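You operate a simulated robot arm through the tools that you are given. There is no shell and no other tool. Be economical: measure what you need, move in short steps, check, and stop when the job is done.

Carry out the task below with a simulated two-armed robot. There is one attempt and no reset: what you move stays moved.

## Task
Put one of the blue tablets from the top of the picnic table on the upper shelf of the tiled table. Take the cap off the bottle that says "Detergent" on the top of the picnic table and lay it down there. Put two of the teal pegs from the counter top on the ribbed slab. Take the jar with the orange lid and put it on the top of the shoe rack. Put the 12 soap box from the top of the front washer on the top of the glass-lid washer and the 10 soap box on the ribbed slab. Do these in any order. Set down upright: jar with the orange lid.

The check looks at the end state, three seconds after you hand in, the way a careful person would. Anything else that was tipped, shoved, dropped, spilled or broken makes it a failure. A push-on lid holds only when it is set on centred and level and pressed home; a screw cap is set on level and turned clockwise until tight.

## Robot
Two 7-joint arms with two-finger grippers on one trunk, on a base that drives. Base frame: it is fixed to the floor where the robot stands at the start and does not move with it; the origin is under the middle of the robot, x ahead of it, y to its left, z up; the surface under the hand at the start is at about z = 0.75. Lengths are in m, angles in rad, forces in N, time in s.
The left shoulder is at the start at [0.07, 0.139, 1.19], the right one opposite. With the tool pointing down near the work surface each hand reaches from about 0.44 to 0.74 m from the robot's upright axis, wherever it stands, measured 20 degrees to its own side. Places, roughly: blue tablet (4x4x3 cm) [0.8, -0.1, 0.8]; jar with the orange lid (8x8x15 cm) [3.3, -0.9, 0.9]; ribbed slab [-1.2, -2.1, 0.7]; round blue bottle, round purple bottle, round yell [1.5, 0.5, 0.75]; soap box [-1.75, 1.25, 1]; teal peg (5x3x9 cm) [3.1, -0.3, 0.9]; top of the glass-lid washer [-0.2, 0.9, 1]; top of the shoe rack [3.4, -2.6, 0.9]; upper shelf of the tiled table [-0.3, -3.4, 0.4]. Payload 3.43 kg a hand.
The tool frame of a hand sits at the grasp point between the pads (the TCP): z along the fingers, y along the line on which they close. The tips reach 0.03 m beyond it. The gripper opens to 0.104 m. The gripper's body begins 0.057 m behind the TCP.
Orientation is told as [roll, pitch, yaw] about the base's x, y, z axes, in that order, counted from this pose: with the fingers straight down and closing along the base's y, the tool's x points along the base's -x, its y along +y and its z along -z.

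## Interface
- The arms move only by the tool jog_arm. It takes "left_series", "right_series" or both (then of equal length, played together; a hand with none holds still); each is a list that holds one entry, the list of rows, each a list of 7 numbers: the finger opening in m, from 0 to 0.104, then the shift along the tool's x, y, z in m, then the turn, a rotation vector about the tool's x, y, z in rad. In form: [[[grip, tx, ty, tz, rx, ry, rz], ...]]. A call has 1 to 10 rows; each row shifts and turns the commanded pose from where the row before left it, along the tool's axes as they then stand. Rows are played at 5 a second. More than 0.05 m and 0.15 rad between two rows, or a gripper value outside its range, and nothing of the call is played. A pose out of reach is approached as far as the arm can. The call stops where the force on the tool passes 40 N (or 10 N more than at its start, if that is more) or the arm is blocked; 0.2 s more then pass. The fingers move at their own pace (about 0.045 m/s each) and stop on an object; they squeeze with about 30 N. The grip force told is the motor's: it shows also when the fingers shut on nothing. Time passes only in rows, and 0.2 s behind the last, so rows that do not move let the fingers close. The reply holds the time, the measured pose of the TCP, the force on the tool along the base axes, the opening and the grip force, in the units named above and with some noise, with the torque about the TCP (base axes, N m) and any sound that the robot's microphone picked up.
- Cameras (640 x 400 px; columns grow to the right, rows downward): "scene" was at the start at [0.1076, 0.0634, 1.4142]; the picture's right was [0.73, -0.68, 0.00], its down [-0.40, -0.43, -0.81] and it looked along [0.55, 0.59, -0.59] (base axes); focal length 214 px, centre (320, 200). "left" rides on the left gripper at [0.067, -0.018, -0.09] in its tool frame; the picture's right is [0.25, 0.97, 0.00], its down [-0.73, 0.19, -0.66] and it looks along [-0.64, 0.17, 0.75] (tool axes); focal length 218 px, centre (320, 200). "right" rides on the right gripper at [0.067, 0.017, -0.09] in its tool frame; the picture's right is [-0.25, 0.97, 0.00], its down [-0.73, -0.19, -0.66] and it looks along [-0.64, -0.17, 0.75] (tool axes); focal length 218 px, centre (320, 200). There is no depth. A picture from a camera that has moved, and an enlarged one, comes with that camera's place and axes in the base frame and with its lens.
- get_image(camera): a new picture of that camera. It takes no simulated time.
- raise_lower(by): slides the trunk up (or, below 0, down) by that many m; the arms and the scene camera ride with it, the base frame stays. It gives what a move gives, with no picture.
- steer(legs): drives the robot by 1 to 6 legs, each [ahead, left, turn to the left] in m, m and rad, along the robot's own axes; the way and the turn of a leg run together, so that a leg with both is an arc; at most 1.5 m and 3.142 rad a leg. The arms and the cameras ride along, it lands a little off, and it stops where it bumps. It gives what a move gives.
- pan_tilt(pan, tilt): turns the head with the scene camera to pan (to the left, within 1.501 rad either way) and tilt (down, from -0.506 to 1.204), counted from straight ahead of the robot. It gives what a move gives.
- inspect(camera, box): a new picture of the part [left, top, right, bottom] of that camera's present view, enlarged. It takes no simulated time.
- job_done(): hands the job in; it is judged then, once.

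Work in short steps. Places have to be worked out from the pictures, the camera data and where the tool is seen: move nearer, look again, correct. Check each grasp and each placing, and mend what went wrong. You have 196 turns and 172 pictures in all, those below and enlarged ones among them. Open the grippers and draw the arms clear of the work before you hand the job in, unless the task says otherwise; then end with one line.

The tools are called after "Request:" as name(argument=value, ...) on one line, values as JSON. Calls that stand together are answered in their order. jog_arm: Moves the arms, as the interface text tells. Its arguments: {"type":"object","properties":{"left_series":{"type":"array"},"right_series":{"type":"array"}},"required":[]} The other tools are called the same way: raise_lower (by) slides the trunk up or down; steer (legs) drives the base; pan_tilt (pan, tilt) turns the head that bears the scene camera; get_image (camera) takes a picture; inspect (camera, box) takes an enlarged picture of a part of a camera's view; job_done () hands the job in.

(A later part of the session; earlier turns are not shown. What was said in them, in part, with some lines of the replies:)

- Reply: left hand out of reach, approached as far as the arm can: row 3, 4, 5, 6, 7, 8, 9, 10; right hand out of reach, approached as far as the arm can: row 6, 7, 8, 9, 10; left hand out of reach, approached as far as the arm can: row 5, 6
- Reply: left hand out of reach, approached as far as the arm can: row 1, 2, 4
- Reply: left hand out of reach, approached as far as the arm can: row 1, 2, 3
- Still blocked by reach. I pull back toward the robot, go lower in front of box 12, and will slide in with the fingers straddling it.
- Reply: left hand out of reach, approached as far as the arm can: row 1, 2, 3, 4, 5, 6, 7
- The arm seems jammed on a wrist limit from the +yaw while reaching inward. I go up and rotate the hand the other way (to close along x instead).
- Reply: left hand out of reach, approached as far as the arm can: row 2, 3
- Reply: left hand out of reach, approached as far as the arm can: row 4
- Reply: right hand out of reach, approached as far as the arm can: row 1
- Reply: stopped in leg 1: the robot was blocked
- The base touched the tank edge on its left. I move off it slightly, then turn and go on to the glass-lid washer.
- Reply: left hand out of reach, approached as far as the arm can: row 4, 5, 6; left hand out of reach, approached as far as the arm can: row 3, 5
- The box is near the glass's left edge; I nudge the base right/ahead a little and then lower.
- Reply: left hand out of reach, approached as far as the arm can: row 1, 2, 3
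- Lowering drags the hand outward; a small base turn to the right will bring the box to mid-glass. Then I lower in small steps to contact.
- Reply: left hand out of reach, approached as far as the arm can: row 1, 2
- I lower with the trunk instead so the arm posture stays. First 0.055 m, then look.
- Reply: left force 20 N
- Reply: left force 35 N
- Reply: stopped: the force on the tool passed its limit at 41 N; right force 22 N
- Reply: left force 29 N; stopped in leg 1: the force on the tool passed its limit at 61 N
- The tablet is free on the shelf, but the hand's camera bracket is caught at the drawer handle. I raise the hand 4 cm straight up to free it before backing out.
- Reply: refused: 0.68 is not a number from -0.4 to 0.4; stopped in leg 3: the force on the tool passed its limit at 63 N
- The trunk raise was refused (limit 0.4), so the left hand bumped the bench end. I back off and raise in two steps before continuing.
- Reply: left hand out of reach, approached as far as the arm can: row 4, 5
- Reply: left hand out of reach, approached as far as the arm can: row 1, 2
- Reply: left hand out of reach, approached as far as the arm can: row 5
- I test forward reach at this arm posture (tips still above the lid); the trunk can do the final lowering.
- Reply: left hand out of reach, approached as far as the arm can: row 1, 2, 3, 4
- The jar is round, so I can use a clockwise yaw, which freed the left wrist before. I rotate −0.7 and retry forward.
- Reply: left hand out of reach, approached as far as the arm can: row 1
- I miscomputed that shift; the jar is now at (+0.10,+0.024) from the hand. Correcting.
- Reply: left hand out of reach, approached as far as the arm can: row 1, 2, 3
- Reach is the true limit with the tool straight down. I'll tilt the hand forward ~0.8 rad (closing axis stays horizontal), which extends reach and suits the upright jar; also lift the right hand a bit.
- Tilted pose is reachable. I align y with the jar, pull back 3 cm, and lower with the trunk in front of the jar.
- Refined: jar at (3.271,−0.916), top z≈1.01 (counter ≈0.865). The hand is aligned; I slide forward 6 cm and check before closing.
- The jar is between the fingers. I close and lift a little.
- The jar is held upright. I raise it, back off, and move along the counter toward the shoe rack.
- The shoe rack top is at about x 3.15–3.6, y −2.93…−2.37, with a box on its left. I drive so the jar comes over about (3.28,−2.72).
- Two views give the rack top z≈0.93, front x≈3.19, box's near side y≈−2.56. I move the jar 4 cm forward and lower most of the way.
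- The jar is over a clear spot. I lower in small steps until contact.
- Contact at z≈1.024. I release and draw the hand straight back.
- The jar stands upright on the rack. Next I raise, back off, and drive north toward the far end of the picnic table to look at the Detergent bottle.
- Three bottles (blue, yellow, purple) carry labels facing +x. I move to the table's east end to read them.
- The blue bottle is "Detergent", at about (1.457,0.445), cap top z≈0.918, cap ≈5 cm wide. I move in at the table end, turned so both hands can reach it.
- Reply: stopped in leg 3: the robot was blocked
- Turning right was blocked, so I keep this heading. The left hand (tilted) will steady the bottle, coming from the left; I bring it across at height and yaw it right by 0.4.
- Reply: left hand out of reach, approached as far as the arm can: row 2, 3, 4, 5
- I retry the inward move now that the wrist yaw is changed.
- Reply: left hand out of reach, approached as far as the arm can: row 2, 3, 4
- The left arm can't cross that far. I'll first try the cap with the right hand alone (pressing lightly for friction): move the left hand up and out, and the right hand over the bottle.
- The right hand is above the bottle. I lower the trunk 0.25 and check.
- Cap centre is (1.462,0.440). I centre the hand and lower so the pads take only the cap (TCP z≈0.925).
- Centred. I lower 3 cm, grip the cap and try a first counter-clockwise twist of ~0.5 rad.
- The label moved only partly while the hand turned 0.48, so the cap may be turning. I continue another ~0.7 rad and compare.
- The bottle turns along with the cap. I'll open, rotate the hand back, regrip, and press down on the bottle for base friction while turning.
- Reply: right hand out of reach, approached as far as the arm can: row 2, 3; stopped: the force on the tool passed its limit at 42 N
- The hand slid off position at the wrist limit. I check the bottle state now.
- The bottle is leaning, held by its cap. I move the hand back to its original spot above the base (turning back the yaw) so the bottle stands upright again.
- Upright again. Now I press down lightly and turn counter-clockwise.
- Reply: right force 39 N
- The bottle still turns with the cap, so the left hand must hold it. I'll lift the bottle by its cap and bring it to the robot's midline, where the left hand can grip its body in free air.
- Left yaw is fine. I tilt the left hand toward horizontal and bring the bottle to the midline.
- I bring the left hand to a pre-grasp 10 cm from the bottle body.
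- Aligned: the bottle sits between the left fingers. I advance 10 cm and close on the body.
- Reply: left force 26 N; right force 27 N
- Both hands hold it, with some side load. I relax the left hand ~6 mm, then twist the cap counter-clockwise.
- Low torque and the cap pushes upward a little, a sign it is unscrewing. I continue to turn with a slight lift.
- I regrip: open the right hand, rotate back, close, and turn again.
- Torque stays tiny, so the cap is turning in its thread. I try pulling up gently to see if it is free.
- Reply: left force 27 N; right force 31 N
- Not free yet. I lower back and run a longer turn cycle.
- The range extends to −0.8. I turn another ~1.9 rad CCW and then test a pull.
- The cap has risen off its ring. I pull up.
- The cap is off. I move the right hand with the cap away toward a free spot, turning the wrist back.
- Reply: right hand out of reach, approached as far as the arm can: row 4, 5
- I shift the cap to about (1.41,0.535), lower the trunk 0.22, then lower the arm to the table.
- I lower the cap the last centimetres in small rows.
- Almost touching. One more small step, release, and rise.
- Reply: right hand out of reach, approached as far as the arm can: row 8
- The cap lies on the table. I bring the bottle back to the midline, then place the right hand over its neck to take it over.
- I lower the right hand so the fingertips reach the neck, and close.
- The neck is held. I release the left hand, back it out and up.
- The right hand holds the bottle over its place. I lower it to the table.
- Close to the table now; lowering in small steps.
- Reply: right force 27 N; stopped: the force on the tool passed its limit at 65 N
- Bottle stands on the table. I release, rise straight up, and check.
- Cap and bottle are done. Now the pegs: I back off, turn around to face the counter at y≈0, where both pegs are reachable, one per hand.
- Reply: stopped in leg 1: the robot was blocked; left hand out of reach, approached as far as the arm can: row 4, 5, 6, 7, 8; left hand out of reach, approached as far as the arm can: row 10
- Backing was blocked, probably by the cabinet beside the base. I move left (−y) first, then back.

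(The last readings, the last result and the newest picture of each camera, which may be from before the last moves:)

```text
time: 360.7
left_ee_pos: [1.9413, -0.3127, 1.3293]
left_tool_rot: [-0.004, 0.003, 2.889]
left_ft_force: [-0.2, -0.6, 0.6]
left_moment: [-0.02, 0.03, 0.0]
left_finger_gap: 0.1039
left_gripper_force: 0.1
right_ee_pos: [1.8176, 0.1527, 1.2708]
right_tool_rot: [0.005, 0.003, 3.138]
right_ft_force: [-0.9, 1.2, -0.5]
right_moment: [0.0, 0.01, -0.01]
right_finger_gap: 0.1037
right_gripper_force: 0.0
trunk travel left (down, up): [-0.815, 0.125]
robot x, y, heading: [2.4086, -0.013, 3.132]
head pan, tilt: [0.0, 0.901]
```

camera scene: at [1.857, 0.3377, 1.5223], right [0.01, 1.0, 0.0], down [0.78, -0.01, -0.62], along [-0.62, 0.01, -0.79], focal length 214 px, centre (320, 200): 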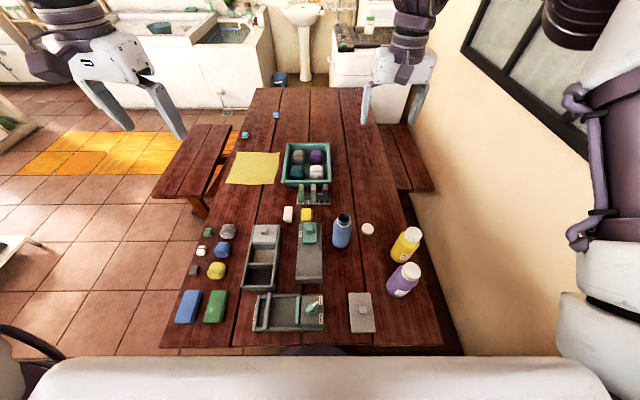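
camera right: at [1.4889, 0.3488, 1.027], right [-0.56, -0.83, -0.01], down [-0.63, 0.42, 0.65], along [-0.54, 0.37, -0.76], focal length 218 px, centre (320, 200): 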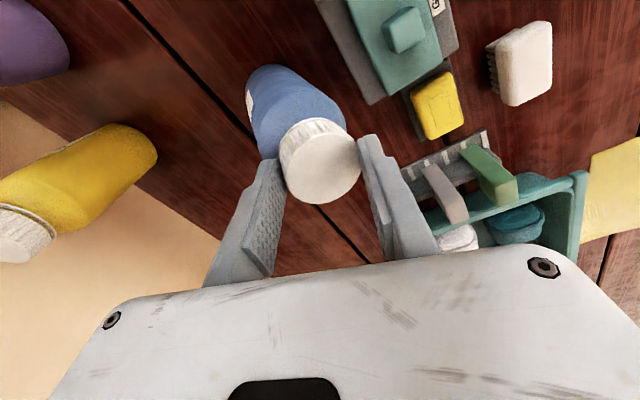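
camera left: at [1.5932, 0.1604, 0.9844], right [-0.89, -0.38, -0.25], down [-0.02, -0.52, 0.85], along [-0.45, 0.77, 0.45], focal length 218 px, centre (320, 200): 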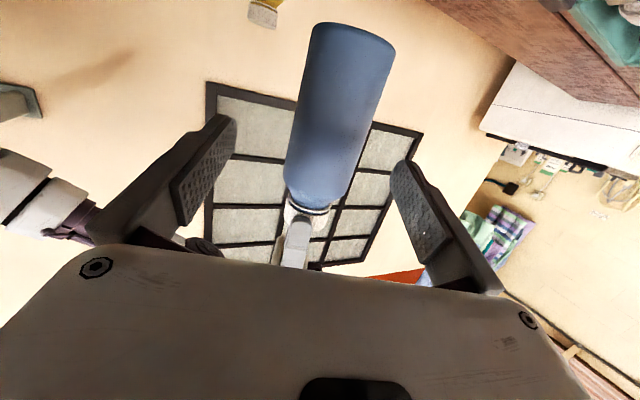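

Free. I turn to face the counter and look at the pegs.

Request:
steer(legs=[[0, 0, -3.13]])

Request:
pan_tilt(pan=0.0, tilt=0.75)

Request:
get_image(camera="scene")

```text
time: 368.5
left_ee_pos: [2.892, 0.2652, 1.3289]
left_tool_rot: [-0.006, 0.003, -0.29]
left_ft_force: [0.8, -0.9, 0.6]
left_moment: [0.03, -0.02, -0.02]
left_finger_gap: 0.1039
left_gripper_force: 0.1
right_ee_pos: [2.9978, -0.2035, 1.2722]
right_tool_rot: [0.001, 0.004, -0.042]
right_ft_force: [-0.4, -0.9, 0.3]
right_moment: [-0.06, 0.01, 0.0]
right_finger_gap: 0.1039
right_gripper_force: 0.1
trunk travel left (down, up): [-0.815, 0.125]
robot x, y, heading: [2.4127, -0.0168, -0.045]
head pan, tilt: [0.0, 0.901]
```

```text
time: 369.2
left_ee_pos: [2.8926, 0.2659, 1.3284]
left_tool_rot: [-0.006, 0.003, -0.289]
left_ft_force: [0.3, -0.9, -0.5]
left_moment: [0.02, -0.02, 0.04]
left_finger_gap: 0.1039
left_gripper_force: 0.0
right_ee_pos: [2.9979, -0.2039, 1.2709]
right_tool_rot: [0.004, 0.004, -0.042]
right_ft_force: [0.2, -0.1, -0.3]
right_moment: [0.0, 0.01, 0.01]
right_finger_gap: 0.1038
right_gripper_force: 0.2
trunk travel left (down, up): [-0.815, 0.125]
robot x, y, heading: [2.4088, -0.0164, -0.047]
head pan, tilt: [0.0, 0.75]
```

```text
28 pictures are left
camera scene: at [2.542, -0.022, 1.5344], right [-0.04, -1.0, 0.0], down [-0.68, 0.03, -0.73], along [0.73, -0.03, -0.68], focal length 214 px, centre (320, 200)
```

scene: 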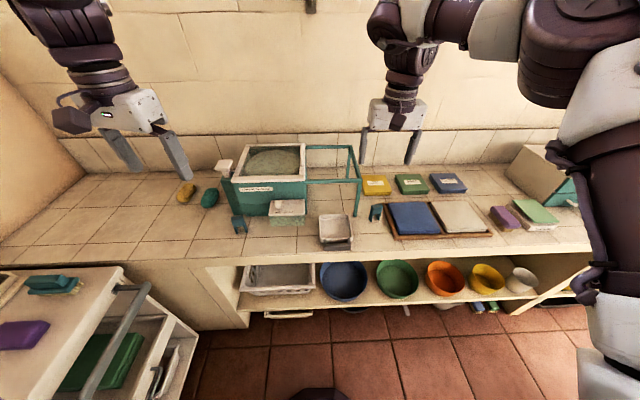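

Request:
inspect(camera="scene", box=[210, 180, 410, 270])

```text
3.20 times, centred on (310, 225) of scene
camera zoom: at [2.542, -0.022, 1.5344], right [-0.04, -1.0, 0.0], down [-0.68, 0.03, -0.73], along [0.73, -0.03, -0.68], focal length 686 px, centre (352, 120)
```

zoom: 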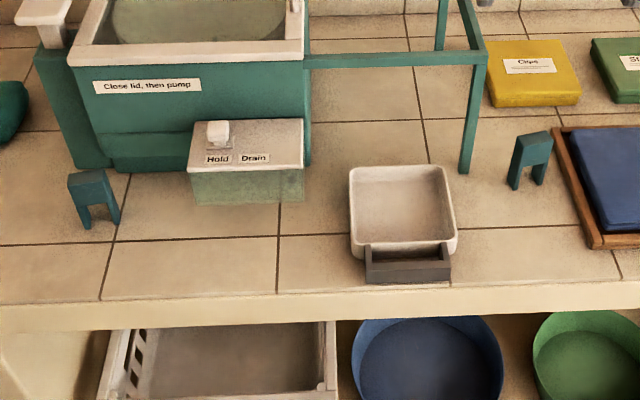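

Pegs stand at about (3.127,−0.275) and (3.085,0.267), tops z≈0.95. I drive in and position each hand above its peg.

Request:
steer(legs=[[0.165, 0.008, 0.047]])

Request:
jog_arm(left_series=[[[0.075, 0, 0, 0, 0, 0, -0.12], [0.075, 0, 0, 0, 0, 0, -0.12], [0.075, 0, 0, 0, 0, 0, -0.05], [0.075, -0.02, -0.012, 0.02, 0, 0, 0], [0.075, -0.02, -0.012, 0.02, 0, 0, 0]]], right_series=[[[0.075, 0.015, -0.033, 0, 0, 0, 0], [0.075, 0.015, -0.033, 0, 0, 0, 0], [0.075, 0.015, -0.033, 0, 0, 0, 0], [0.075, 0, 0, 0, 0, 0, -0.1], [0.075, 0, 0, 0, 0, 0, 0]]])

Request:
raise_lower(by=-0.2)

Request:
get_image(camera="left")

Request:
get_image(camera="right")

```text
time: 370.7
left_ee_pos: [3.041, 0.2924, 1.3305]
left_tool_rot: [-0.004, 0.0, -0.243]
left_ft_force: [-0.7, -0.2, -0.8]
left_moment: [-0.01, -0.02, -0.01]
left_finger_gap: 0.1037
left_gripper_force: 0.2
right_ee_pos: [3.1681, -0.1724, 1.2731]
right_tool_rot: [0.003, -0.001, 0.007]
right_ft_force: [0.0, 1.0, 1.0]
right_moment: [0.01, -0.03, 0.02]
right_finger_gap: 0.1039
right_gripper_force: 0.0
trunk travel left (down, up): [-0.815, 0.125]
robot x, y, heading: [2.5785, -0.0113, 0.002]
head pan, tilt: [0.0, 0.75]
```

```text
time: 371.9
left_ee_pos: [3.0812, 0.2714, 1.284]
left_tool_rot: [-0.007, 0.002, 0.048]
left_ft_force: [-0.3, 0.3, -0.5]
left_moment: [0.0, 0.04, 0.01]
left_finger_gap: 0.0753
left_gripper_force: 0.1
left hand out of reach, approached as far as the arm can: row 5
right_ee_pos: [3.129, -0.2719, 1.2697]
right_tool_rot: [0.005, 0.004, 0.106]
right_ft_force: [0.0, 0.5, 0.5]
right_moment: [-0.02, 0.02, -0.01]
right_finger_gap: 0.0751
right_gripper_force: 0.0
trunk travel left (down, up): [-0.815, 0.125]
robot x, y, heading: [2.5783, -0.0078, 0.002]
head pan, tilt: [0.0, 0.75]
```

```text
time: 374.1
left_ee_pos: [3.0786, 0.2722, 1.0854]
left_tool_rot: [-0.006, 0.0, 0.048]
left_ft_force: [0.5, 0.6, -0.3]
left_moment: [0.05, 0.03, -0.01]
left_finger_gap: 0.0751
left_gripper_force: 0.1
right_ee_pos: [3.1267, -0.2728, 1.0709]
right_tool_rot: [0.003, 0.004, 0.104]
right_ft_force: [-0.3, 0.1, -0.2]
right_moment: [-0.02, -0.01, 0.03]
right_finger_gap: 0.0746
right_gripper_force: 0.0
trunk travel left (down, up): [-0.615, 0.325]
robot x, y, heading: [2.5732, -0.0082, 0.003]
head pan, tilt: [0.0, 0.75]
```

```text
26 pictures are left
camera left: at [3.0124, 0.2532, 1.1748], right [-0.3, 0.95, -0.01], down [0.72, 0.23, 0.65], along [0.63, 0.19, -0.76], focal length 218 px, centre (320, 200)
```

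left: 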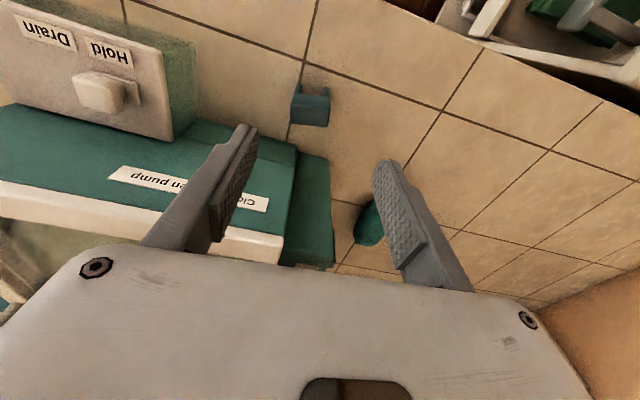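

```text
25 pictures are left
camera right: at [3.059, -0.2628, 1.1606], right [0.15, 0.99, 0.0], down [0.75, -0.12, 0.65], along [0.65, -0.1, -0.76], focal length 218 px, centre (320, 200)
```

right: 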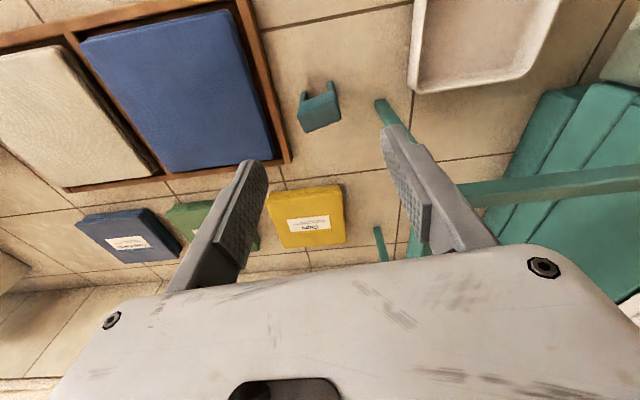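

Both hands are nearly centred over the pegs. I trim a few mm and lower the trunk to gripping height.

Request:
jog_arm(left_series=[[[0.075, -0.01, -0.0075, 0.006, 0, 0, 0], [0.075, 0, 0, 0.006, 0, 0, 0]]], right_series=[[[0.075, -0.007, -0.002, 0, 0, 0, -0.05], [0.075, 0, 0, 0, 0, 0, 0]]])

Request:
raise_lower(by=-0.135)

Request:
inspect(camera="scene", box=[210, 140, 430, 270])

```text
time: 374.6
left_ee_pos: [3.086, 0.2677, 1.0699]
left_tool_rot: [-0.007, 0.002, 0.047]
left_ft_force: [-0.9, -1.0, -0.7]
left_moment: [0.0, -0.01, 0.02]
left_finger_gap: 0.075
left_gripper_force: 0.1
left hand out of reach, approached as far as the arm can: row 1
right_ee_pos: [3.1343, -0.2744, 1.0711]
right_tool_rot: [0.003, 0.001, 0.156]
right_ft_force: [-0.1, -0.4, -0.8]
right_moment: [0.0, -0.01, 0.03]
right_finger_gap: 0.0748
right_gripper_force: 0.1
trunk travel left (down, up): [-0.615, 0.325]
robot x, y, heading: [2.576, -0.0105, -0.002]
head pan, tilt: [0.0, 0.75]
```

```text
time: 376.3
left_ee_pos: [3.0856, 0.2673, 0.9349]
left_tool_rot: [-0.006, -0.001, 0.047]
left_ft_force: [0.4, 0.1, 0.0]
left_moment: [-0.01, -0.01, -0.01]
left_finger_gap: 0.0749
left_gripper_force: 0.0
right_ee_pos: [3.1338, -0.274, 0.9366]
right_tool_rot: [0.003, 0.003, 0.155]
right_ft_force: [-0.2, 0.2, 0.9]
right_moment: [0.0, -0.01, -0.01]
right_finger_gap: 0.0752
right_gripper_force: 0.1
trunk travel left (down, up): [-0.48, 0.46]
robot x, y, heading: [2.5785, -0.008, 0.004]
head pan, tilt: [0.0, 0.75]
```

```text
2.91 times, centred on (320, 205) of scene
camera zoom: at [2.7074, -0.0116, 1.1995], right [0.0, -1.0, 0.0], down [-0.68, 0.0, -0.73], along [0.73, 0.0, -0.68], focal length 624 px, centre (320, 186)
```

zoom: 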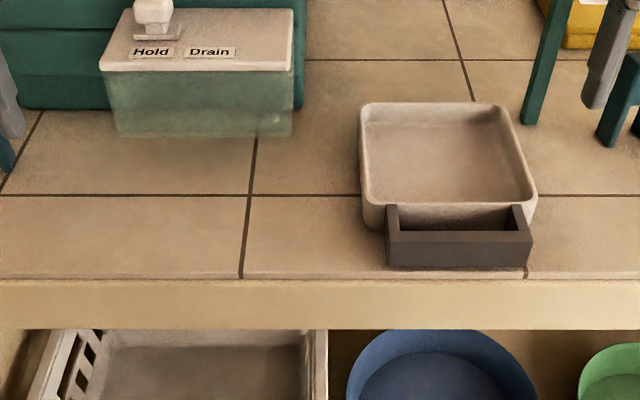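

Fingers are beside both pegs. I close both hands and lift.

Request:
jog_arm(left_series=[[[0.02, 0, 0, 0, 0, 0, 0], [0.02, 0, 0, 0, 0, 0, 0], [0.02, 0, 0, 0, 0, 0, 0], [0.02, 0, 0, 0, 0, 0, 0]]], right_series=[[[0.02, 0, 0, 0, 0, 0, 0], [0.02, 0, 0, 0, 0, 0, 0], [0.02, 0, 0, 0, 0, 0, 0], [0.02, 0, 0, 0, 0, 0, 0]]])

Request:
raise_lower(by=0.25)

Request:
get_image(camera="left")

Request:
get_image(camera="right")

```text
time: 377.3
left_ee_pos: [3.0869, 0.266, 0.9347]
left_tool_rot: [-0.007, 0.0, 0.047]
left_ft_force: [0.0, -0.6, 0.3]
left_moment: [0.03, 0.02, -0.01]
left_finger_gap: 0.0413
left_gripper_force: 30.2
right_ee_pos: [3.1332, -0.2741, 0.9353]
right_tool_rot: [0.004, 0.003, 0.154]
right_ft_force: [0.1, -0.1, -0.5]
right_moment: [0.01, 0.02, -0.01]
right_finger_gap: 0.0407
right_gripper_force: 30.0
trunk travel left (down, up): [-0.48, 0.46]
robot x, y, heading: [2.5795, -0.0087, 0.003]
head pan, tilt: [0.0, 0.75]
```

```text
time: 379.9
left_ee_pos: [3.0862, 0.2673, 1.184]
left_tool_rot: [-0.006, 0.002, 0.047]
left_ft_force: [0.0, 0.2, -0.4]
left_moment: [-0.01, -0.04, -0.02]
left_finger_gap: 0.0413
left_gripper_force: 29.8
right_ee_pos: [3.1341, -0.2721, 1.1872]
right_tool_rot: [0.005, 0.001, 0.156]
right_ft_force: [0.7, -0.4, -0.2]
right_moment: [0.01, 0.0, -0.01]
right_finger_gap: 0.0408
right_gripper_force: 30.3
trunk travel left (down, up): [-0.73, 0.21]
robot x, y, heading: [2.5736, -0.0115, -0.001]
head pan, tilt: [0.0, 0.75]
```

```text
23 pictures are left
camera left: at [3.0195, 0.2481, 1.275], right [-0.3, 0.95, -0.01], down [0.72, 0.23, 0.65], along [0.63, 0.19, -0.76], focal length 218 px, centre (320, 200)
```

left: 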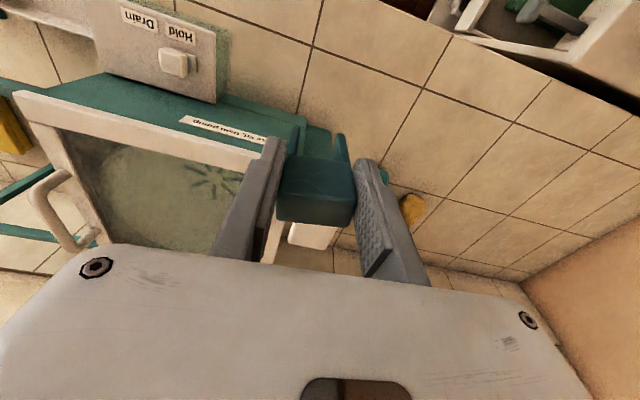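

```text
22 pictures are left
camera right: at [3.0663, -0.2673, 1.2758], right [0.1, 0.99, 0.0], down [0.75, -0.08, 0.65], along [0.65, -0.06, -0.76], focal length 218 px, centre (320, 200)
```

right: 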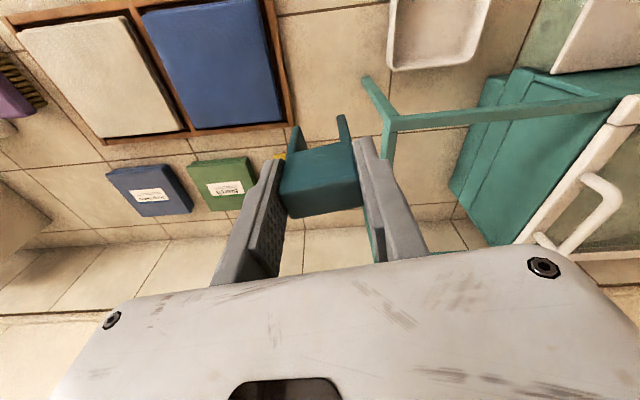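

Both pegs are held. I drive back through the corridor to the slab.

Request:
raise_lower(by=0.08)

Request:
steer(legs=[[-0.25, 0, 0], [0, -1.09, 0], [0, 0, 3.14], [1.3, 0, 0], [1.3, 0, 0]])

```text
time: 381.0
left_ee_pos: [3.0866, 0.2677, 1.2659]
left_tool_rot: [-0.007, 0.001, 0.048]
left_ft_force: [-0.7, -0.1, 0.0]
left_moment: [-0.02, 0.02, 0.02]
left_finger_gap: 0.0409
left_gripper_force: 30.4
right_ee_pos: [3.135, -0.273, 1.2663]
right_tool_rot: [0.003, 0.0, 0.156]
right_ft_force: [-0.4, 0.1, 0.3]
right_moment: [-0.01, 0.0, -0.01]
right_finger_gap: 0.0404
right_gripper_force: 30.1
trunk travel left (down, up): [-0.81, 0.13]
robot x, y, heading: [2.5773, -0.0122, 0.002]
head pan, tilt: [0.0, 0.75]
```

```text
time: 407.7
left_ee_pos: [-0.7748, -1.3571, 1.2663]
left_tool_rot: [-0.008, -0.002, -3.122]
left_ft_force: [0.3, 0.4, -0.1]
left_moment: [-0.02, 0.01, -0.01]
left_finger_gap: 0.0406
left_gripper_force: 30.3
right_ee_pos: [-0.8082, -0.8129, 1.2676]
right_tool_rot: [0.003, 0.001, -3.015]
right_ft_force: [0.6, -0.1, -0.2]
right_moment: [0.01, 0.01, -0.02]
right_finger_gap: 0.0406
right_gripper_force: 30.2
trunk travel left (down, up): [-0.81, 0.13]
robot x, y, heading: [-0.2593, -1.0906, 3.118]
head pan, tilt: [0.0, 0.75]
```

At the corridor's west end. I slide to y≈−1.95 and approach the counter so the left peg can go to about (−1.14,−2.22); the right hand is lifted and retracted.

Request:
steer(legs=[[0, 0.86, 0.02], [0.3, 0, 0]])

Request:
jog_arm(right_series=[[[0.02, 0.04, 0, -0.02, 0, 0, 0], [0.02, 0.04, 0, -0.03, 0, 0, 0], [0.02, 0.03, 0, -0.035, 0, 0, 0], [0.02, 0.03, 0, -0.035, 0, 0, 0]]])

Request:
get_image(camera="scene")

```text
time: 413.9
left_ee_pos: [-1.089, -2.2121, 1.2669]
left_tool_rot: [-0.008, -0.002, -3.114]
left_ft_force: [0.4, 1.0, -0.9]
left_moment: [-0.03, -0.01, 0.0]
left_finger_gap: 0.0408
left_gripper_force: 29.9
right_ee_pos: [-1.1259, -1.6704, 1.2674]
right_tool_rot: [0.004, 0.0, -3.005]
right_ft_force: [0.5, -0.1, 0.5]
right_moment: [0.03, 0.01, 0.01]
right_finger_gap: 0.0405
right_gripper_force: 30.1
trunk travel left (down, up): [-0.81, 0.13]
robot x, y, heading: [-0.5786, -1.945, 3.121]
head pan, tilt: [0.0, 0.75]
```

```text
time: 414.9
left_ee_pos: [-1.0888, -2.2125, 1.2664]
left_tool_rot: [-0.009, -0.001, -3.114]
left_ft_force: [0.7, -1.1, -0.1]
left_moment: [-0.01, 0.03, 0.0]
left_finger_gap: 0.0405
left_gripper_force: 29.7
right_ee_pos: [-0.9881, -1.6518, 1.3872]
right_tool_rot: [0.001, 0.0, -3.004]
right_ft_force: [0.3, 0.6, -0.5]
right_moment: [-0.03, 0.03, -0.01]
right_finger_gap: 0.0406
right_gripper_force: 29.9
trunk travel left (down, up): [-0.81, 0.13]
robot x, y, heading: [-0.5765, -1.9465, 3.129]
head pan, tilt: [0.0, 0.75]
```

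```text
21 pictures are left
camera scene: at [-0.7089, -1.943, 1.5296], right [0.02, 1.0, 0.0], down [0.68, -0.01, -0.73], along [-0.73, 0.01, -0.68], focal length 214 px, centre (320, 200)
```

scene: 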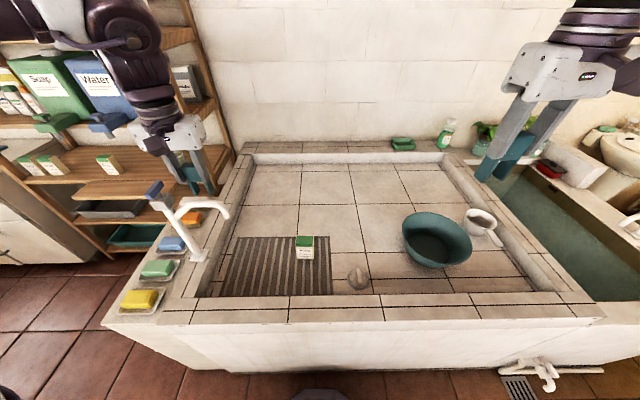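

The view confirms the slab spans y −2.31…−1.89. I shift the left peg to (−1.13,−2.17), away from the faucet, and lower.

Request:
jog_arm(left_series=[[[0.02, -0.0205, -0.021, 0, 0, 0, 0], [0.02, -0.0205, -0.021, 0, 0, 0, 0]]])

Request:
raise_lower(by=-0.38)

Request:
get_image(camera="scene")

```text
time: 415.5
left_ee_pos: [-1.0967, -2.192, 1.2436]
left_tool_rot: [-0.01, -0.002, -3.112]
left_ft_force: [1.1, -0.5, 0.8]
left_moment: [0.03, 0.0, 0.0]
left_finger_gap: 0.0406
left_gripper_force: 30.3
left hand out of reach, approached as far as the arm can: row 1, 2
right_ee_pos: [-0.9905, -1.6505, 1.3862]
right_tool_rot: [0.005, 0.002, -3.005]
right_ft_force: [-0.3, 0.3, -0.3]
right_moment: [-0.02, -0.01, -0.02]
right_finger_gap: 0.0408
right_gripper_force: 30.2
trunk travel left (down, up): [-0.81, 0.13]
robot x, y, heading: [-0.578, -1.9436, 3.122]
head pan, tilt: [0.0, 0.75]
```

```text
time: 419.1
left_ee_pos: [-1.098, -2.1927, 0.8635]
left_tool_rot: [-0.011, -0.002, -3.113]
left_ft_force: [0.1, -0.1, 0.5]
left_moment: [0.0, -0.01, -0.03]
left_finger_gap: 0.0409
left_gripper_force: 30.0
right_ee_pos: [-0.9905, -1.6504, 1.0055]
right_tool_rot: [0.002, 0.003, -3.006]
right_ft_force: [0.1, -0.5, -0.1]
right_moment: [0.03, -0.03, -0.01]
right_finger_gap: 0.0404
right_gripper_force: 30.4
trunk travel left (down, up): [-0.43, 0.51]
robot x, y, heading: [-0.5744, -1.943, 3.119]
head pan, tilt: [0.0, 0.75]
```

```text
20 pictures are left
camera scene: at [-0.7112, -1.942, 1.1495], right [0.02, 1.0, 0.0], down [0.68, -0.01, -0.73], along [-0.73, 0.01, -0.68], focal length 214 px, centre (320, 200)
```

scene: 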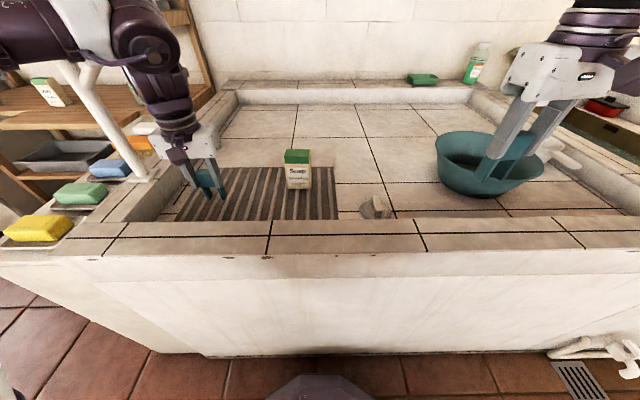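

The left peg is a bit near the slab's front edge, so I drive 4 cm closer and then lower to contact.

Request:
steer(legs=[[0.045, 0, 0.02]])

Request:
raise_lower(by=-0.05)

Request:
raise_lower(by=-0.008)

Request:
inspect(camera="scene", box=[140, 90, 360, 230])

```text
time: 420.2
left_ee_pos: [-1.1335, -2.2008, 0.8637]
left_tool_rot: [-0.006, 0.005, -3.099]
left_ft_force: [0.6, -0.4, -0.3]
left_moment: [-0.03, 0.03, -0.04]
left_finger_gap: 0.0408
left_gripper_force: 30.3
right_ee_pos: [-1.04, -1.6552, 1.0061]
right_tool_rot: [0.003, 0.0, -2.983]
right_ft_force: [0.1, 0.8, 0.2]
right_moment: [0.01, 0.0, -0.02]
right_finger_gap: 0.0407
right_gripper_force: 30.1
trunk travel left (down, up): [-0.43, 0.51]
robot x, y, heading: [-0.6212, -1.9388, -3.14]
head pan, tilt: [0.0, 0.75]
stopped in leg 1: the robot was blocked; the commanded pose is now the measured one
```

```text
time: 421.0
left_ee_pos: [-1.132, -2.2006, 0.8199]
left_tool_rot: [-0.007, 0.0, -3.095]
left_ft_force: [4.7, 0.3, 12.7]
left_moment: [-0.17, -0.25, 0.05]
left_finger_gap: 0.0406
left_gripper_force: 30.1
right_ee_pos: [-1.0422, -1.6578, 0.9584]
right_tool_rot: [0.003, 0.002, -2.983]
right_ft_force: [-0.3, -0.2, 0.0]
right_moment: [0.0, 0.01, -0.01]
right_finger_gap: 0.0407
right_gripper_force: 30.3
trunk travel left (down, up): [-0.384, 0.556]
robot x, y, heading: [-0.6257, -1.9419, -3.136]
head pan, tilt: [0.0, 0.75]
stopped: the force on the tool passed its limit at 47 N (the readings are from after the stop); the commanded pose is now the measured one
```

```text
time: 421.4
left_ee_pos: [-1.1342, -2.2011, 0.8188]
left_tool_rot: [-0.012, -0.01, -3.094]
left_ft_force: [7.1, 0.4, 20.0]
left_moment: [-0.2, -0.43, 0.08]
left_finger_gap: 0.0406
left_gripper_force: 30.4
right_ee_pos: [-1.0421, -1.6579, 0.9531]
right_tool_rot: [0.004, 0.0, -2.981]
right_ft_force: [-0.3, 0.4, 0.4]
right_moment: [0.03, -0.03, 0.04]
right_finger_gap: 0.0406
right_gripper_force: 30.1
trunk travel left (down, up): [-0.379, 0.561]
robot x, y, heading: [-0.623, -1.9441, -3.136]
head pan, tilt: [0.0, 0.75]
stopped: the force on the tool passed its limit at 46 N (the readings are from after the stop); the commanded pose is now the measured one
```

```text
2.86 times, centred on (250, 160) of scene
camera zoom: at [-0.7545, -1.9436, 1.0982], right [-0.01, 1.0, 0.0], down [0.68, 0.0, -0.73], along [-0.73, -0.01, -0.68], focal length 613 px, centre (520, 314)
```

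zoom: 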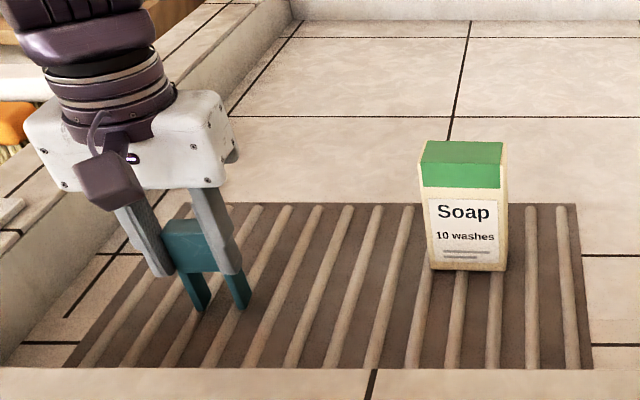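

In contact, legs on the slab. I relieve, release, and lift.

Request:
raise_lower(by=0.004)

Request:
jog_arm(left_series=[[[0.07, 0, 0, 0, 0, 0, 0], [0.07, 0, 0, 0, 0, 0, 0], [0.07, 0, 0, 0, 0, 0, 0]]])

Request:
raise_lower(by=0.15)

Request:
inspect(camera="scene", box=[140, 130, 380, 290])

```text
time: 421.9
left_ee_pos: [-1.1343, -2.2015, 0.8196]
left_tool_rot: [-0.008, -0.004, -3.094]
left_ft_force: [-0.6, -0.1, 1.5]
left_moment: [-0.08, 0.08, 0.0]
left_finger_gap: 0.0409
left_gripper_force: 29.9
right_ee_pos: [-1.0429, -1.6591, 0.9559]
right_tool_rot: [0.004, 0.003, -2.982]
right_ft_force: [0.2, -0.4, 0.2]
right_moment: [-0.04, -0.01, -0.01]
right_finger_gap: 0.0405
right_gripper_force: 29.8
trunk travel left (down, up): [-0.383, 0.557]
robot x, y, heading: [-0.6201, -1.9442, -3.132]
head pan, tilt: [0.0, 0.75]
```

```text
time: 422.8
left_ee_pos: [-1.1343, -2.2016, 0.8211]
left_tool_rot: [-0.008, -0.004, -3.095]
left_ft_force: [0.0, -0.5, -0.7]
left_moment: [-0.02, 0.03, 0.0]
left_finger_gap: 0.0697
left_gripper_force: 0.2
right_ee_pos: [-1.0412, -1.6587, 0.9571]
right_tool_rot: [0.004, 0.003, -2.984]
right_ft_force: [-0.6, -0.7, -0.1]
right_moment: [0.03, -0.01, -0.02]
right_finger_gap: 0.0405
right_gripper_force: 29.8
trunk travel left (down, up): [-0.383, 0.557]
robot x, y, heading: [-0.621, -1.9413, -3.135]
head pan, tilt: [0.0, 0.75]
```

```text
time: 423.9
left_ee_pos: [-1.1338, -2.2014, 0.9206]
left_tool_rot: [-0.007, 0.017, -3.098]
left_ft_force: [-3.0, 1.5, -8.8]
left_moment: [0.0, -0.67, -0.14]
left_finger_gap: 0.0699
left_gripper_force: 0.1
right_ee_pos: [-1.0438, -1.6591, 1.0642]
right_tool_rot: [0.005, 0.003, -2.983]
right_ft_force: [-0.2, 0.5, -0.1]
right_moment: [-0.02, -0.01, -0.01]
right_finger_gap: 0.0406
right_gripper_force: 30.1
trunk travel left (down, up): [-0.489, 0.451]
robot x, y, heading: [-0.6219, -1.9411, -3.134]
head pan, tilt: [0.0, 0.75]
stopped: the force on the tool passed its limit at 68 N (the readings are from after the stop); the commanded pose is now the measured one
```

```text
2.50 times, centred on (260, 210) of scene
camera zoom: at [-0.7582, -1.9444, 1.2091], right [-0.01, 1.0, 0.0], down [0.68, 0.0, -0.73], along [-0.73, 0.0, -0.68], focal length 536 px, centre (470, 175)
```

zoom: 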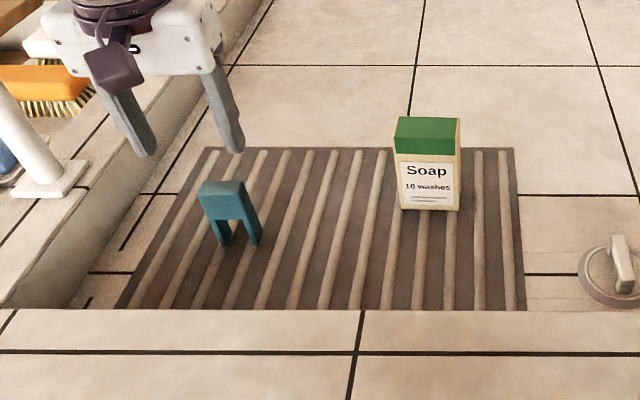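

The peg stands, but the rising arm touched the faucet spout above it. I back off a little before raising further.

Request:
steer(legs=[[-0.1, 0, 0]])

Request:
get_image(camera="scene")

```text
time: 425.1
left_ee_pos: [-1.0312, -2.2018, 0.9204]
left_tool_rot: [-0.006, 0.012, -3.099]
left_ft_force: [0.1, 0.0, 0.1]
left_moment: [0.04, -0.05, -0.02]
left_finger_gap: 0.0701
left_gripper_force: 0.1
right_ee_pos: [-0.9408, -1.6587, 1.063]
right_tool_rot: [0.004, 0.002, -2.982]
right_ft_force: [0.9, 0.8, 0.8]
right_moment: [0.02, 0.0, 0.0]
right_finger_gap: 0.0408
right_gripper_force: 30.2
trunk travel left (down, up): [-0.489, 0.451]
robot x, y, heading: [-0.5177, -1.9419, -3.135]
head pan, tilt: [0.0, 0.75]
```

```text
17 pictures are left
camera scene: at [-0.6558, -1.9438, 1.2085], right [-0.01, 1.0, 0.0], down [0.68, 0.0, -0.73], along [-0.73, 0.0, -0.68], focal length 214 px, centre (320, 200)
```

scene: 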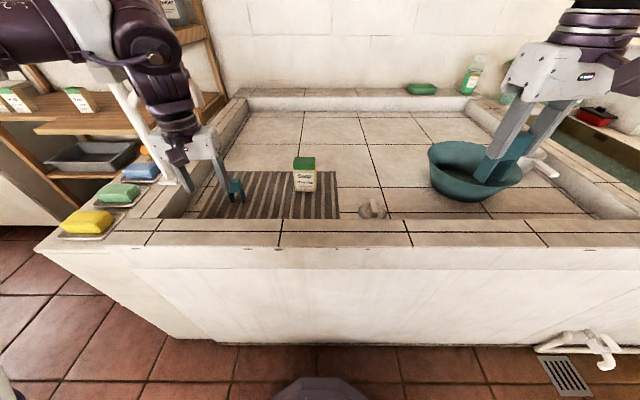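

Free now. I retract and raise the left hand, raise the trunk, and slide left so the right peg can go to about (−1.12,−2.07).

Request:
jog_arm(left_series=[[[0.07, 0.04, 0, -0.025, 0, 0, 0], [0.07, 0.04, 0, -0.025, 0, 0, 0], [0.07, 0.035, 0, -0.03, 0, 0, 0], [0.07, 0.03, 0, -0.03, 0, 0, 0]]])

Request:
raise_lower(by=0.2)

Request:
steer(legs=[[0, 0.405, 0]])

Request:
jog_arm(right_series=[[[0.02, -0.04, 0, 0.03, 0, 0, 0], [0.02, -0.035, 0, 0.03, 0, 0, -0.05], [0.02, -0.03, 0, 0.03, 0, 0, -0.05], [0.02, 0, 0, 0.03, 0, 0, -0.05]]])

Request:
get_image(camera="scene")

```text
time: 426.1
left_ee_pos: [-0.8875, -2.1967, 1.0353]
left_tool_rot: [-0.008, 0.013, -3.099]
left_ft_force: [0.1, -0.5, -0.4]
left_moment: [-0.03, 0.01, -0.03]
left_finger_gap: 0.0701
left_gripper_force: 0.0
right_ee_pos: [-0.9393, -1.6571, 1.0645]
right_tool_rot: [0.003, 0.0, -2.983]
right_ft_force: [-0.4, -1.1, -0.6]
right_moment: [-0.03, 0.06, 0.01]
right_finger_gap: 0.0405
right_gripper_force: 30.0
trunk travel left (down, up): [-0.489, 0.451]
robot x, y, heading: [-0.5241, -1.9417, -3.134]
head pan, tilt: [0.0, 0.75]
```

```text
time: 428.2
left_ee_pos: [-0.8902, -2.1961, 1.2331]
left_tool_rot: [-0.008, 0.014, -3.098]
left_ft_force: [-0.6, 0.1, -0.9]
left_moment: [0.0, 0.0, 0.03]
left_finger_gap: 0.0702
left_gripper_force: 0.0
right_ee_pos: [-0.942, -1.6568, 1.2633]
right_tool_rot: [0.005, 0.003, -2.983]
right_ft_force: [0.5, -0.4, 0.3]
right_moment: [-0.01, 0.0, -0.03]
right_finger_gap: 0.0407
right_gripper_force: 30.3
trunk travel left (down, up): [-0.689, 0.251]
robot x, y, heading: [-0.5233, -1.9419, -3.137]
head pan, tilt: [0.0, 0.75]
```

```text
time: 430.7
left_ee_pos: [-0.886, -2.5919, 1.2331]
left_tool_rot: [-0.006, 0.012, -3.095]
left_ft_force: [0.7, -0.1, 0.3]
left_moment: [0.03, -0.02, 0.04]
left_finger_gap: 0.0697
left_gripper_force: 0.0
right_ee_pos: [-0.9399, -2.0537, 1.264]
right_tool_rot: [0.006, 0.002, -2.981]
right_ft_force: [-0.3, -0.6, -0.2]
right_moment: [-0.03, 0.0, 0.0]
right_finger_gap: 0.0406
right_gripper_force: 30.3
trunk travel left (down, up): [-0.689, 0.251]
robot x, y, heading: [-0.5169, -2.3388, -3.135]
head pan, tilt: [0.0, 0.75]
```

```text
time: 431.7
left_ee_pos: [-0.8859, -2.591, 1.2337]
left_tool_rot: [-0.005, 0.015, -3.094]
left_ft_force: [0.6, -0.2, 0.1]
left_moment: [-0.01, -0.06, 0.0]
left_finger_gap: 0.0702
left_gripper_force: 0.0
right_ee_pos: [-1.0447, -2.0699, 1.1424]
right_tool_rot: [0.005, 0.002, -2.828]
right_ft_force: [0.5, 0.0, -0.8]
right_moment: [-0.03, -0.01, 0.0]
right_finger_gap: 0.0407
right_gripper_force: 29.9
trunk travel left (down, up): [-0.689, 0.251]
robot x, y, heading: [-0.5169, -2.3393, -3.13]
head pan, tilt: [0.0, 0.75]
```

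```text
16 pictures are left
camera scene: at [-0.6539, -2.3375, 1.4085], right [-0.01, 1.0, 0.0], down [0.68, 0.01, -0.73], along [-0.73, -0.01, -0.68], focal length 214 px, centre (320, 200)
```

scene: 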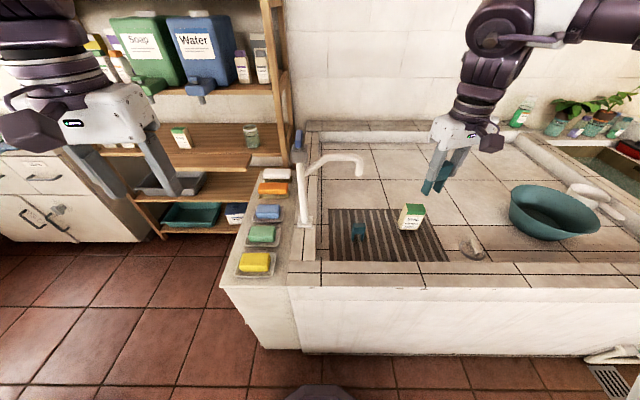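

I drive 8 cm in, lower the right peg toward the slab and check.

Request:
steer(legs=[[0.08, 0, 0]])

Request:
raise_lower(by=-0.28)

Request:
inspect(camera="scene", box=[300, 90, 480, 230])

```text
time: 432.8
left_ee_pos: [-0.9613, -2.594, 1.2346]
left_tool_rot: [-0.007, 0.011, -3.094]
left_ft_force: [-1.0, -0.2, -1.0]
left_moment: [-0.02, 0.01, 0.02]
left_finger_gap: 0.0701
left_gripper_force: 0.1
right_ee_pos: [-1.1199, -2.0714, 1.1451]
right_tool_rot: [0.004, -0.002, -2.831]
right_ft_force: [0.4, 0.1, 0.3]
right_moment: [-0.01, -0.01, 0.02]
right_finger_gap: 0.0406
right_gripper_force: 30.1
trunk travel left (down, up): [-0.689, 0.251]
robot x, y, heading: [-0.599, -2.3373, -3.137]
head pan, tilt: [0.0, 0.75]
```

```text
time: 435.6
left_ee_pos: [-0.9638, -2.5933, 0.953]
left_tool_rot: [-0.008, 0.012, -3.094]
left_ft_force: [0.2, -0.8, -0.4]
left_moment: [0.01, 0.0, 0.03]
left_finger_gap: 0.0699
left_gripper_force: 0.0
right_ee_pos: [-1.1224, -2.0725, 0.8631]
right_tool_rot: [0.002, 0.001, -2.831]
right_ft_force: [0.1, 0.3, -0.4]
right_moment: [0.0, -0.03, -0.02]
right_finger_gap: 0.0407
right_gripper_force: 30.3
trunk travel left (down, up): [-0.409, 0.531]
robot x, y, heading: [-0.5961, -2.338, -3.131]
head pan, tilt: [0.0, 0.75]
```

```text
2.86 times, centred on (390, 160) of scene
camera zoom: at [-0.7318, -2.34, 1.1286], right [-0.01, 1.0, 0.0], down [0.68, 0.01, -0.73], along [-0.73, -0.01, -0.68], focal length 613 px, centre (120, 314)
```

zoom: 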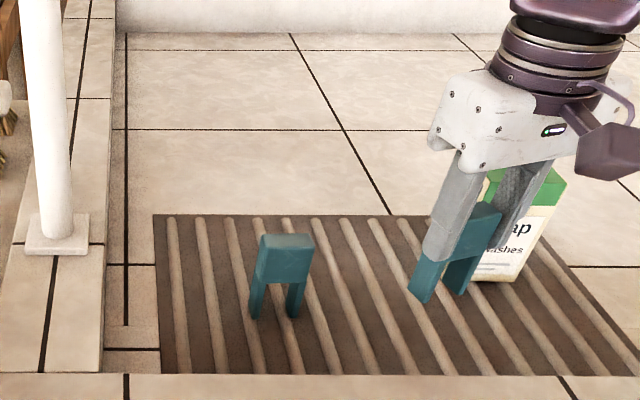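

There's room, but I shift 2 cm further from the box, then lower to contact.

Request:
jog_arm(right_series=[[[0.02, 0.0015, 0.0215, 0, 0, 0, 0]]])

Request:
raise_lower(by=-0.038)

Request:
raise_lower(by=-0.006)

```text
time: 436.0
left_ee_pos: [-0.9642, -2.5937, 0.9538]
left_tool_rot: [-0.007, 0.013, -3.096]
left_ft_force: [0.2, -0.3, -0.1]
left_moment: [0.04, 0.01, -0.02]
left_finger_gap: 0.07
left_gripper_force: 0.1
right_ee_pos: [-1.1148, -2.092, 0.8635]
right_tool_rot: [0.003, 0.002, -2.832]
right_ft_force: [-0.5, 0.5, -0.9]
right_moment: [-0.01, -0.02, 0.0]
right_finger_gap: 0.0408
right_gripper_force: 29.5
trunk travel left (down, up): [-0.409, 0.531]
robot x, y, heading: [-0.5963, -2.3379, -3.135]
head pan, tilt: [0.0, 0.75]
```

```text
time: 436.8
left_ee_pos: [-0.9627, -2.5931, 0.9153]
left_tool_rot: [-0.007, 0.013, -3.094]
left_ft_force: [-0.7, 0.2, 0.3]
left_moment: [0.01, 0.02, 0.0]
left_finger_gap: 0.0699
left_gripper_force: 0.1
right_ee_pos: [-1.1157, -2.0922, 0.8272]
right_tool_rot: [0.004, 0.001, -2.831]
right_ft_force: [0.0, 0.5, 0.8]
right_moment: [-0.01, -0.01, 0.01]
right_finger_gap: 0.0403
right_gripper_force: 29.8
trunk travel left (down, up): [-0.371, 0.569]
robot x, y, heading: [-0.5973, -2.3342, -3.134]
head pan, tilt: [0.0, 0.75]
```

```text
time: 437.4
left_ee_pos: [-0.9636, -2.5941, 0.9096]
left_tool_rot: [-0.006, 0.012, -3.095]
left_ft_force: [0.7, -0.9, -0.9]
left_moment: [0.0, 0.01, -0.03]
left_finger_gap: 0.0702
left_gripper_force: 0.1
right_ee_pos: [-1.115, -2.0913, 0.8196]
right_tool_rot: [0.004, 0.0, -2.833]
right_ft_force: [-0.3, 0.4, -1.0]
right_moment: [-0.01, 0.0, -0.02]
right_finger_gap: 0.0405
right_gripper_force: 30.2
trunk travel left (down, up): [-0.365, 0.575]
robot x, y, heading: [-0.5919, -2.3403, -3.131]
head pan, tilt: [0.0, 0.75]
```

Request:
raise_lower(by=-0.006)

Request:
inspect(camera="scene", box=[300, 70, 480, 210])

```text
time: 437.9
left_ee_pos: [-0.9621, -2.5937, 0.9033]
left_tool_rot: [-0.009, 0.01, -3.094]
left_ft_force: [-0.6, 0.7, 0.4]
left_moment: [-0.01, 0.01, 0.01]
left_finger_gap: 0.0703
left_gripper_force: 0.2
right_ee_pos: [-1.1146, -2.0924, 0.8174]
right_tool_rot: [0.002, -0.006, -2.832]
right_ft_force: [-2.9, 5.0, 24.9]
right_moment: [0.38, 0.24, -0.07]
right_finger_gap: 0.0405
right_gripper_force: 30.1
trunk travel left (down, up): [-0.359, 0.581]
robot x, y, heading: [-0.5958, -2.3381, -3.136]
head pan, tilt: [0.0, 0.75]
```

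```text
2.86 times, centred on (390, 140) of scene
camera zoom: at [-0.73, -2.3405, 1.0792], right [-0.01, 1.0, 0.0], down [0.68, 0.01, -0.73], along [-0.73, -0.01, -0.68], focal length 613 px, centre (120, 371)
```

zoom: 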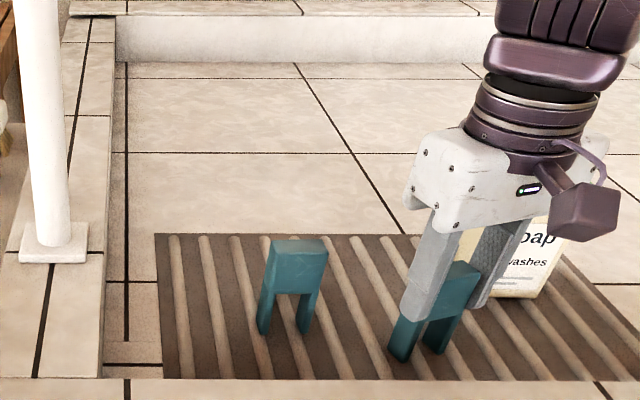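

Contact (25 N) and inside the slab's edge. I relieve, release and rise straight up, with the fingers opening only a little.

Request:
raise_lower(by=0.003)

Request:
jog_arm(right_series=[[[0.065, 0, 0, 0, 0, 0, 0], [0.065, 0, 0, 0, 0, 0, 0], [0.065, 0, 0, 0, 0, 0, 0]]])

Request:
raise_lower(by=0.12)

Request:
inspect(camera="scene", box=[280, 100, 500, 260])

```text
time: 438.4
left_ee_pos: [-0.9632, -2.5938, 0.9057]
left_tool_rot: [-0.006, 0.011, -3.096]
left_ft_force: [0.1, 0.2, 0.2]
left_moment: [0.0, 0.01, 0.03]
left_finger_gap: 0.0703
left_gripper_force: 0.1
right_ee_pos: [-1.1147, -2.0934, 0.8181]
right_tool_rot: [0.004, 0.001, -2.831]
right_ft_force: [-4.0, 1.6, 14.4]
right_moment: [0.17, 0.36, -0.01]
right_finger_gap: 0.0405
right_gripper_force: 30.1
trunk travel left (down, up): [-0.362, 0.578]
robot x, y, heading: [-0.5975, -2.3351, -3.135]
head pan, tilt: [0.0, 0.75]
```

```text
time: 439.2
left_ee_pos: [-0.9645, -2.5936, 0.9053]
left_tool_rot: [-0.006, 0.013, -3.094]
left_ft_force: [-0.3, 0.3, -0.5]
left_moment: [-0.03, -0.02, -0.02]
left_finger_gap: 0.07
left_gripper_force: 0.0
right_ee_pos: [-1.1148, -2.0917, 0.8168]
right_tool_rot: [0.004, 0.002, -2.831]
right_ft_force: [0.5, -0.2, -0.4]
right_moment: [0.03, -0.01, -0.02]
right_finger_gap: 0.0652
right_gripper_force: 0.1
trunk travel left (down, up): [-0.362, 0.578]
robot x, y, heading: [-0.5956, -2.338, -3.132]
head pan, tilt: [0.0, 0.75]
```

```text
time: 440.8
left_ee_pos: [-0.9646, -2.5937, 1.0261]
left_tool_rot: [-0.006, 0.013, -3.094]
left_ft_force: [-0.2, -1.0, -0.3]
left_moment: [0.0, -0.03, -0.03]
left_finger_gap: 0.07
left_gripper_force: 0.0
right_ee_pos: [-1.115, -2.0919, 0.9368]
right_tool_rot: [0.004, 0.002, -2.831]
right_ft_force: [-0.1, -0.1, 0.5]
right_moment: [0.0, -0.03, -0.01]
right_finger_gap: 0.065
right_gripper_force: 0.0
trunk travel left (down, up): [-0.482, 0.458]
robot x, y, heading: [-0.595, -2.3388, -3.135]
head pan, tilt: [0.0, 0.75]
```

```text
2.50 times, centred on (390, 180) of scene
camera zoom: at [-0.7321, -2.3401, 1.2015], right [-0.01, 1.0, 0.0], down [0.68, 0.01, -0.73], along [-0.73, -0.01, -0.68], focal length 536 px, centre (145, 250)
```

zoom: 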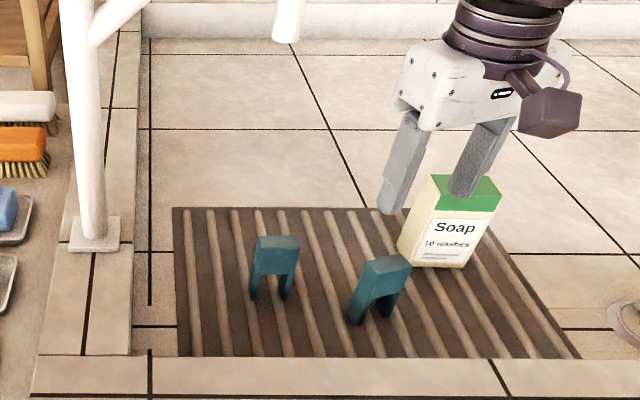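

Both pegs stand on the slab. I raise, back away, open the grippers and take a last overview.

Request:
raise_lower(by=0.2)

Request:
steer(legs=[[-0.35, 0, 0]])

Request:
jog_arm(left_series=[[[0.104, 0, 0, 0, 0, 0, 0], [0.104, 0, 0, 0, 0, 0, 0]]], right_series=[[[0.104, 0, 0, 0, 0, 0, 0], [0.104, 0, 0, 0, 0, 0, 0]]])

Request:
inspect(camera="scene", box=[200, 120, 480, 300])

Request:
pan_tilt(pan=1.4, tilt=0.5)

Request:
get_image(camera="scene")

```text
time: 442.9
left_ee_pos: [-0.9642, -2.594, 1.2259]
left_tool_rot: [-0.007, 0.013, -3.095]
left_ft_force: [0.1, 0.1, -0.4]
left_moment: [0.01, -0.03, 0.01]
left_finger_gap: 0.07
left_gripper_force: 0.1
right_ee_pos: [-1.1152, -2.0935, 1.1366]
right_tool_rot: [0.003, 0.001, -2.831]
right_ft_force: [1.3, 0.4, -0.3]
right_moment: [0.0, -0.04, 0.04]
right_finger_gap: 0.0651
right_gripper_force: 0.1
trunk travel left (down, up): [-0.682, 0.258]
robot x, y, heading: [-0.5943, -2.3382, -3.131]
head pan, tilt: [0.0, 0.75]
```

```text
time: 445.2
left_ee_pos: [-0.6196, -2.59, 1.226]
left_tool_rot: [-0.007, 0.013, -3.095]
left_ft_force: [0.0, 0.5, -0.6]
left_moment: [-0.03, 0.02, 0.03]
left_finger_gap: 0.0699
left_gripper_force: 0.1
right_ee_pos: [-0.7715, -2.0895, 1.1361]
right_tool_rot: [0.003, 0.004, -2.829]
right_ft_force: [0.2, -0.3, 0.1]
right_moment: [0.0, -0.03, -0.02]
right_finger_gap: 0.0651
right_gripper_force: 0.1
trunk travel left (down, up): [-0.682, 0.258]
robot x, y, heading: [-0.2497, -2.3322, -3.134]
head pan, tilt: [0.0, 0.75]
```

```text
time: 445.8
left_ee_pos: [-0.6194, -2.5903, 1.2257]
left_tool_rot: [-0.005, 0.015, -3.096]
left_ft_force: [0.1, 0.2, 0.1]
left_moment: [0.02, 0.0, 0.06]
left_finger_gap: 0.1042
left_gripper_force: 0.1
right_ee_pos: [-0.7695, -2.0891, 1.1378]
right_tool_rot: [0.004, 0.001, -2.83]
right_ft_force: [-0.4, -0.2, -0.1]
right_moment: [-0.06, 0.0, 0.05]
right_finger_gap: 0.104
right_gripper_force: 0.1
trunk travel left (down, up): [-0.682, 0.258]
robot x, y, heading: [-0.2541, -2.3339, -3.132]
head pan, tilt: [0.0, 0.75]
```

```text
2.22 times, centred on (340, 210) of scene
camera zoom: at [-0.3866, -2.3371, 1.4015], right [-0.01, 1.0, 0.0], down [0.68, 0.01, -0.73], along [-0.73, -0.01, -0.68], focal length 477 px, centre (276, 178)
```

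zoom: 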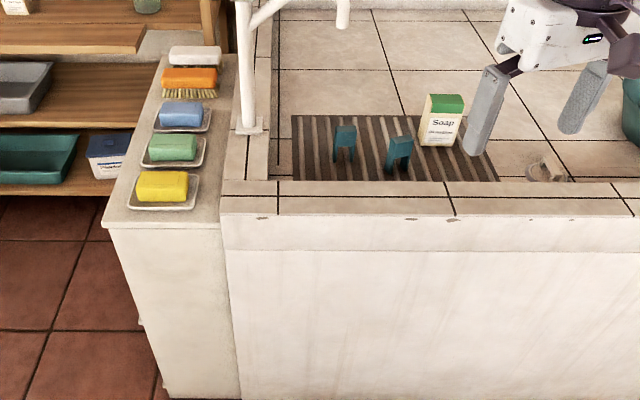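

```text
time: 447.3
left_ee_pos: [-0.6181, -2.5909, 1.2268]
left_tool_rot: [-0.006, 0.013, -3.094]
left_ft_force: [-0.1, -1.1, -0.5]
left_moment: [-0.01, 0.01, 0.0]
left_finger_gap: 0.1039
left_gripper_force: 0.1
right_ee_pos: [-0.7704, -2.0895, 1.1358]
right_tool_rot: [0.004, 0.001, -2.828]
right_ft_force: [-0.5, 0.7, -0.2]
right_moment: [-0.03, -0.02, 0.0]
right_finger_gap: 0.1037
right_gripper_force: 0.0
trunk travel left (down, up): [-0.682, 0.258]
robot x, y, heading: [-0.2515, -2.3342, -3.133]
head pan, tilt: [1.4, 0.499]
```

```text
11 pictures are left
camera scene: at [-0.3183, -2.4262, 1.4235], right [-0.99, 0.16, 0.0], down [0.08, 0.47, -0.88], along [-0.14, -0.87, -0.48], focal length 214 px, centre (320, 200)
```

scene: 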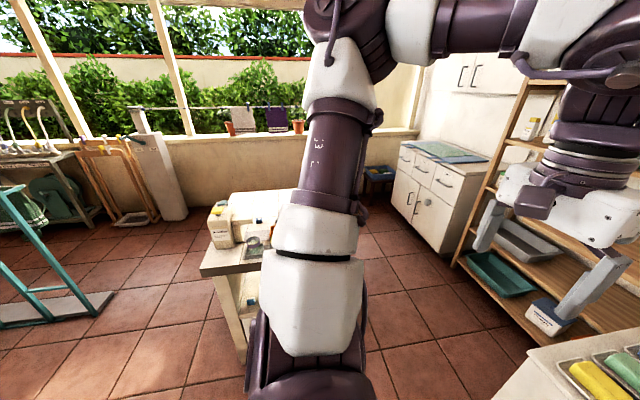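

All the placements have been checked in the pictures, and both grippers are open and clear of the work. I hand the job in.

Request:
job_done()

```text
The job is handed in.
```

I finished every part of the task and handed it in: tablet, Detergent cap, both pegs, jar (upright) and both soap boxes are where you asked. Along the way the arm bumped the bench end, a soap bar, a drawer handle and the faucet, and nothing looked displaced in the pictures I took. The Detergent bottle tipped while I unscrewed its cap; it is standing upright again, turned from how it was and about 2 cm from its original spot.
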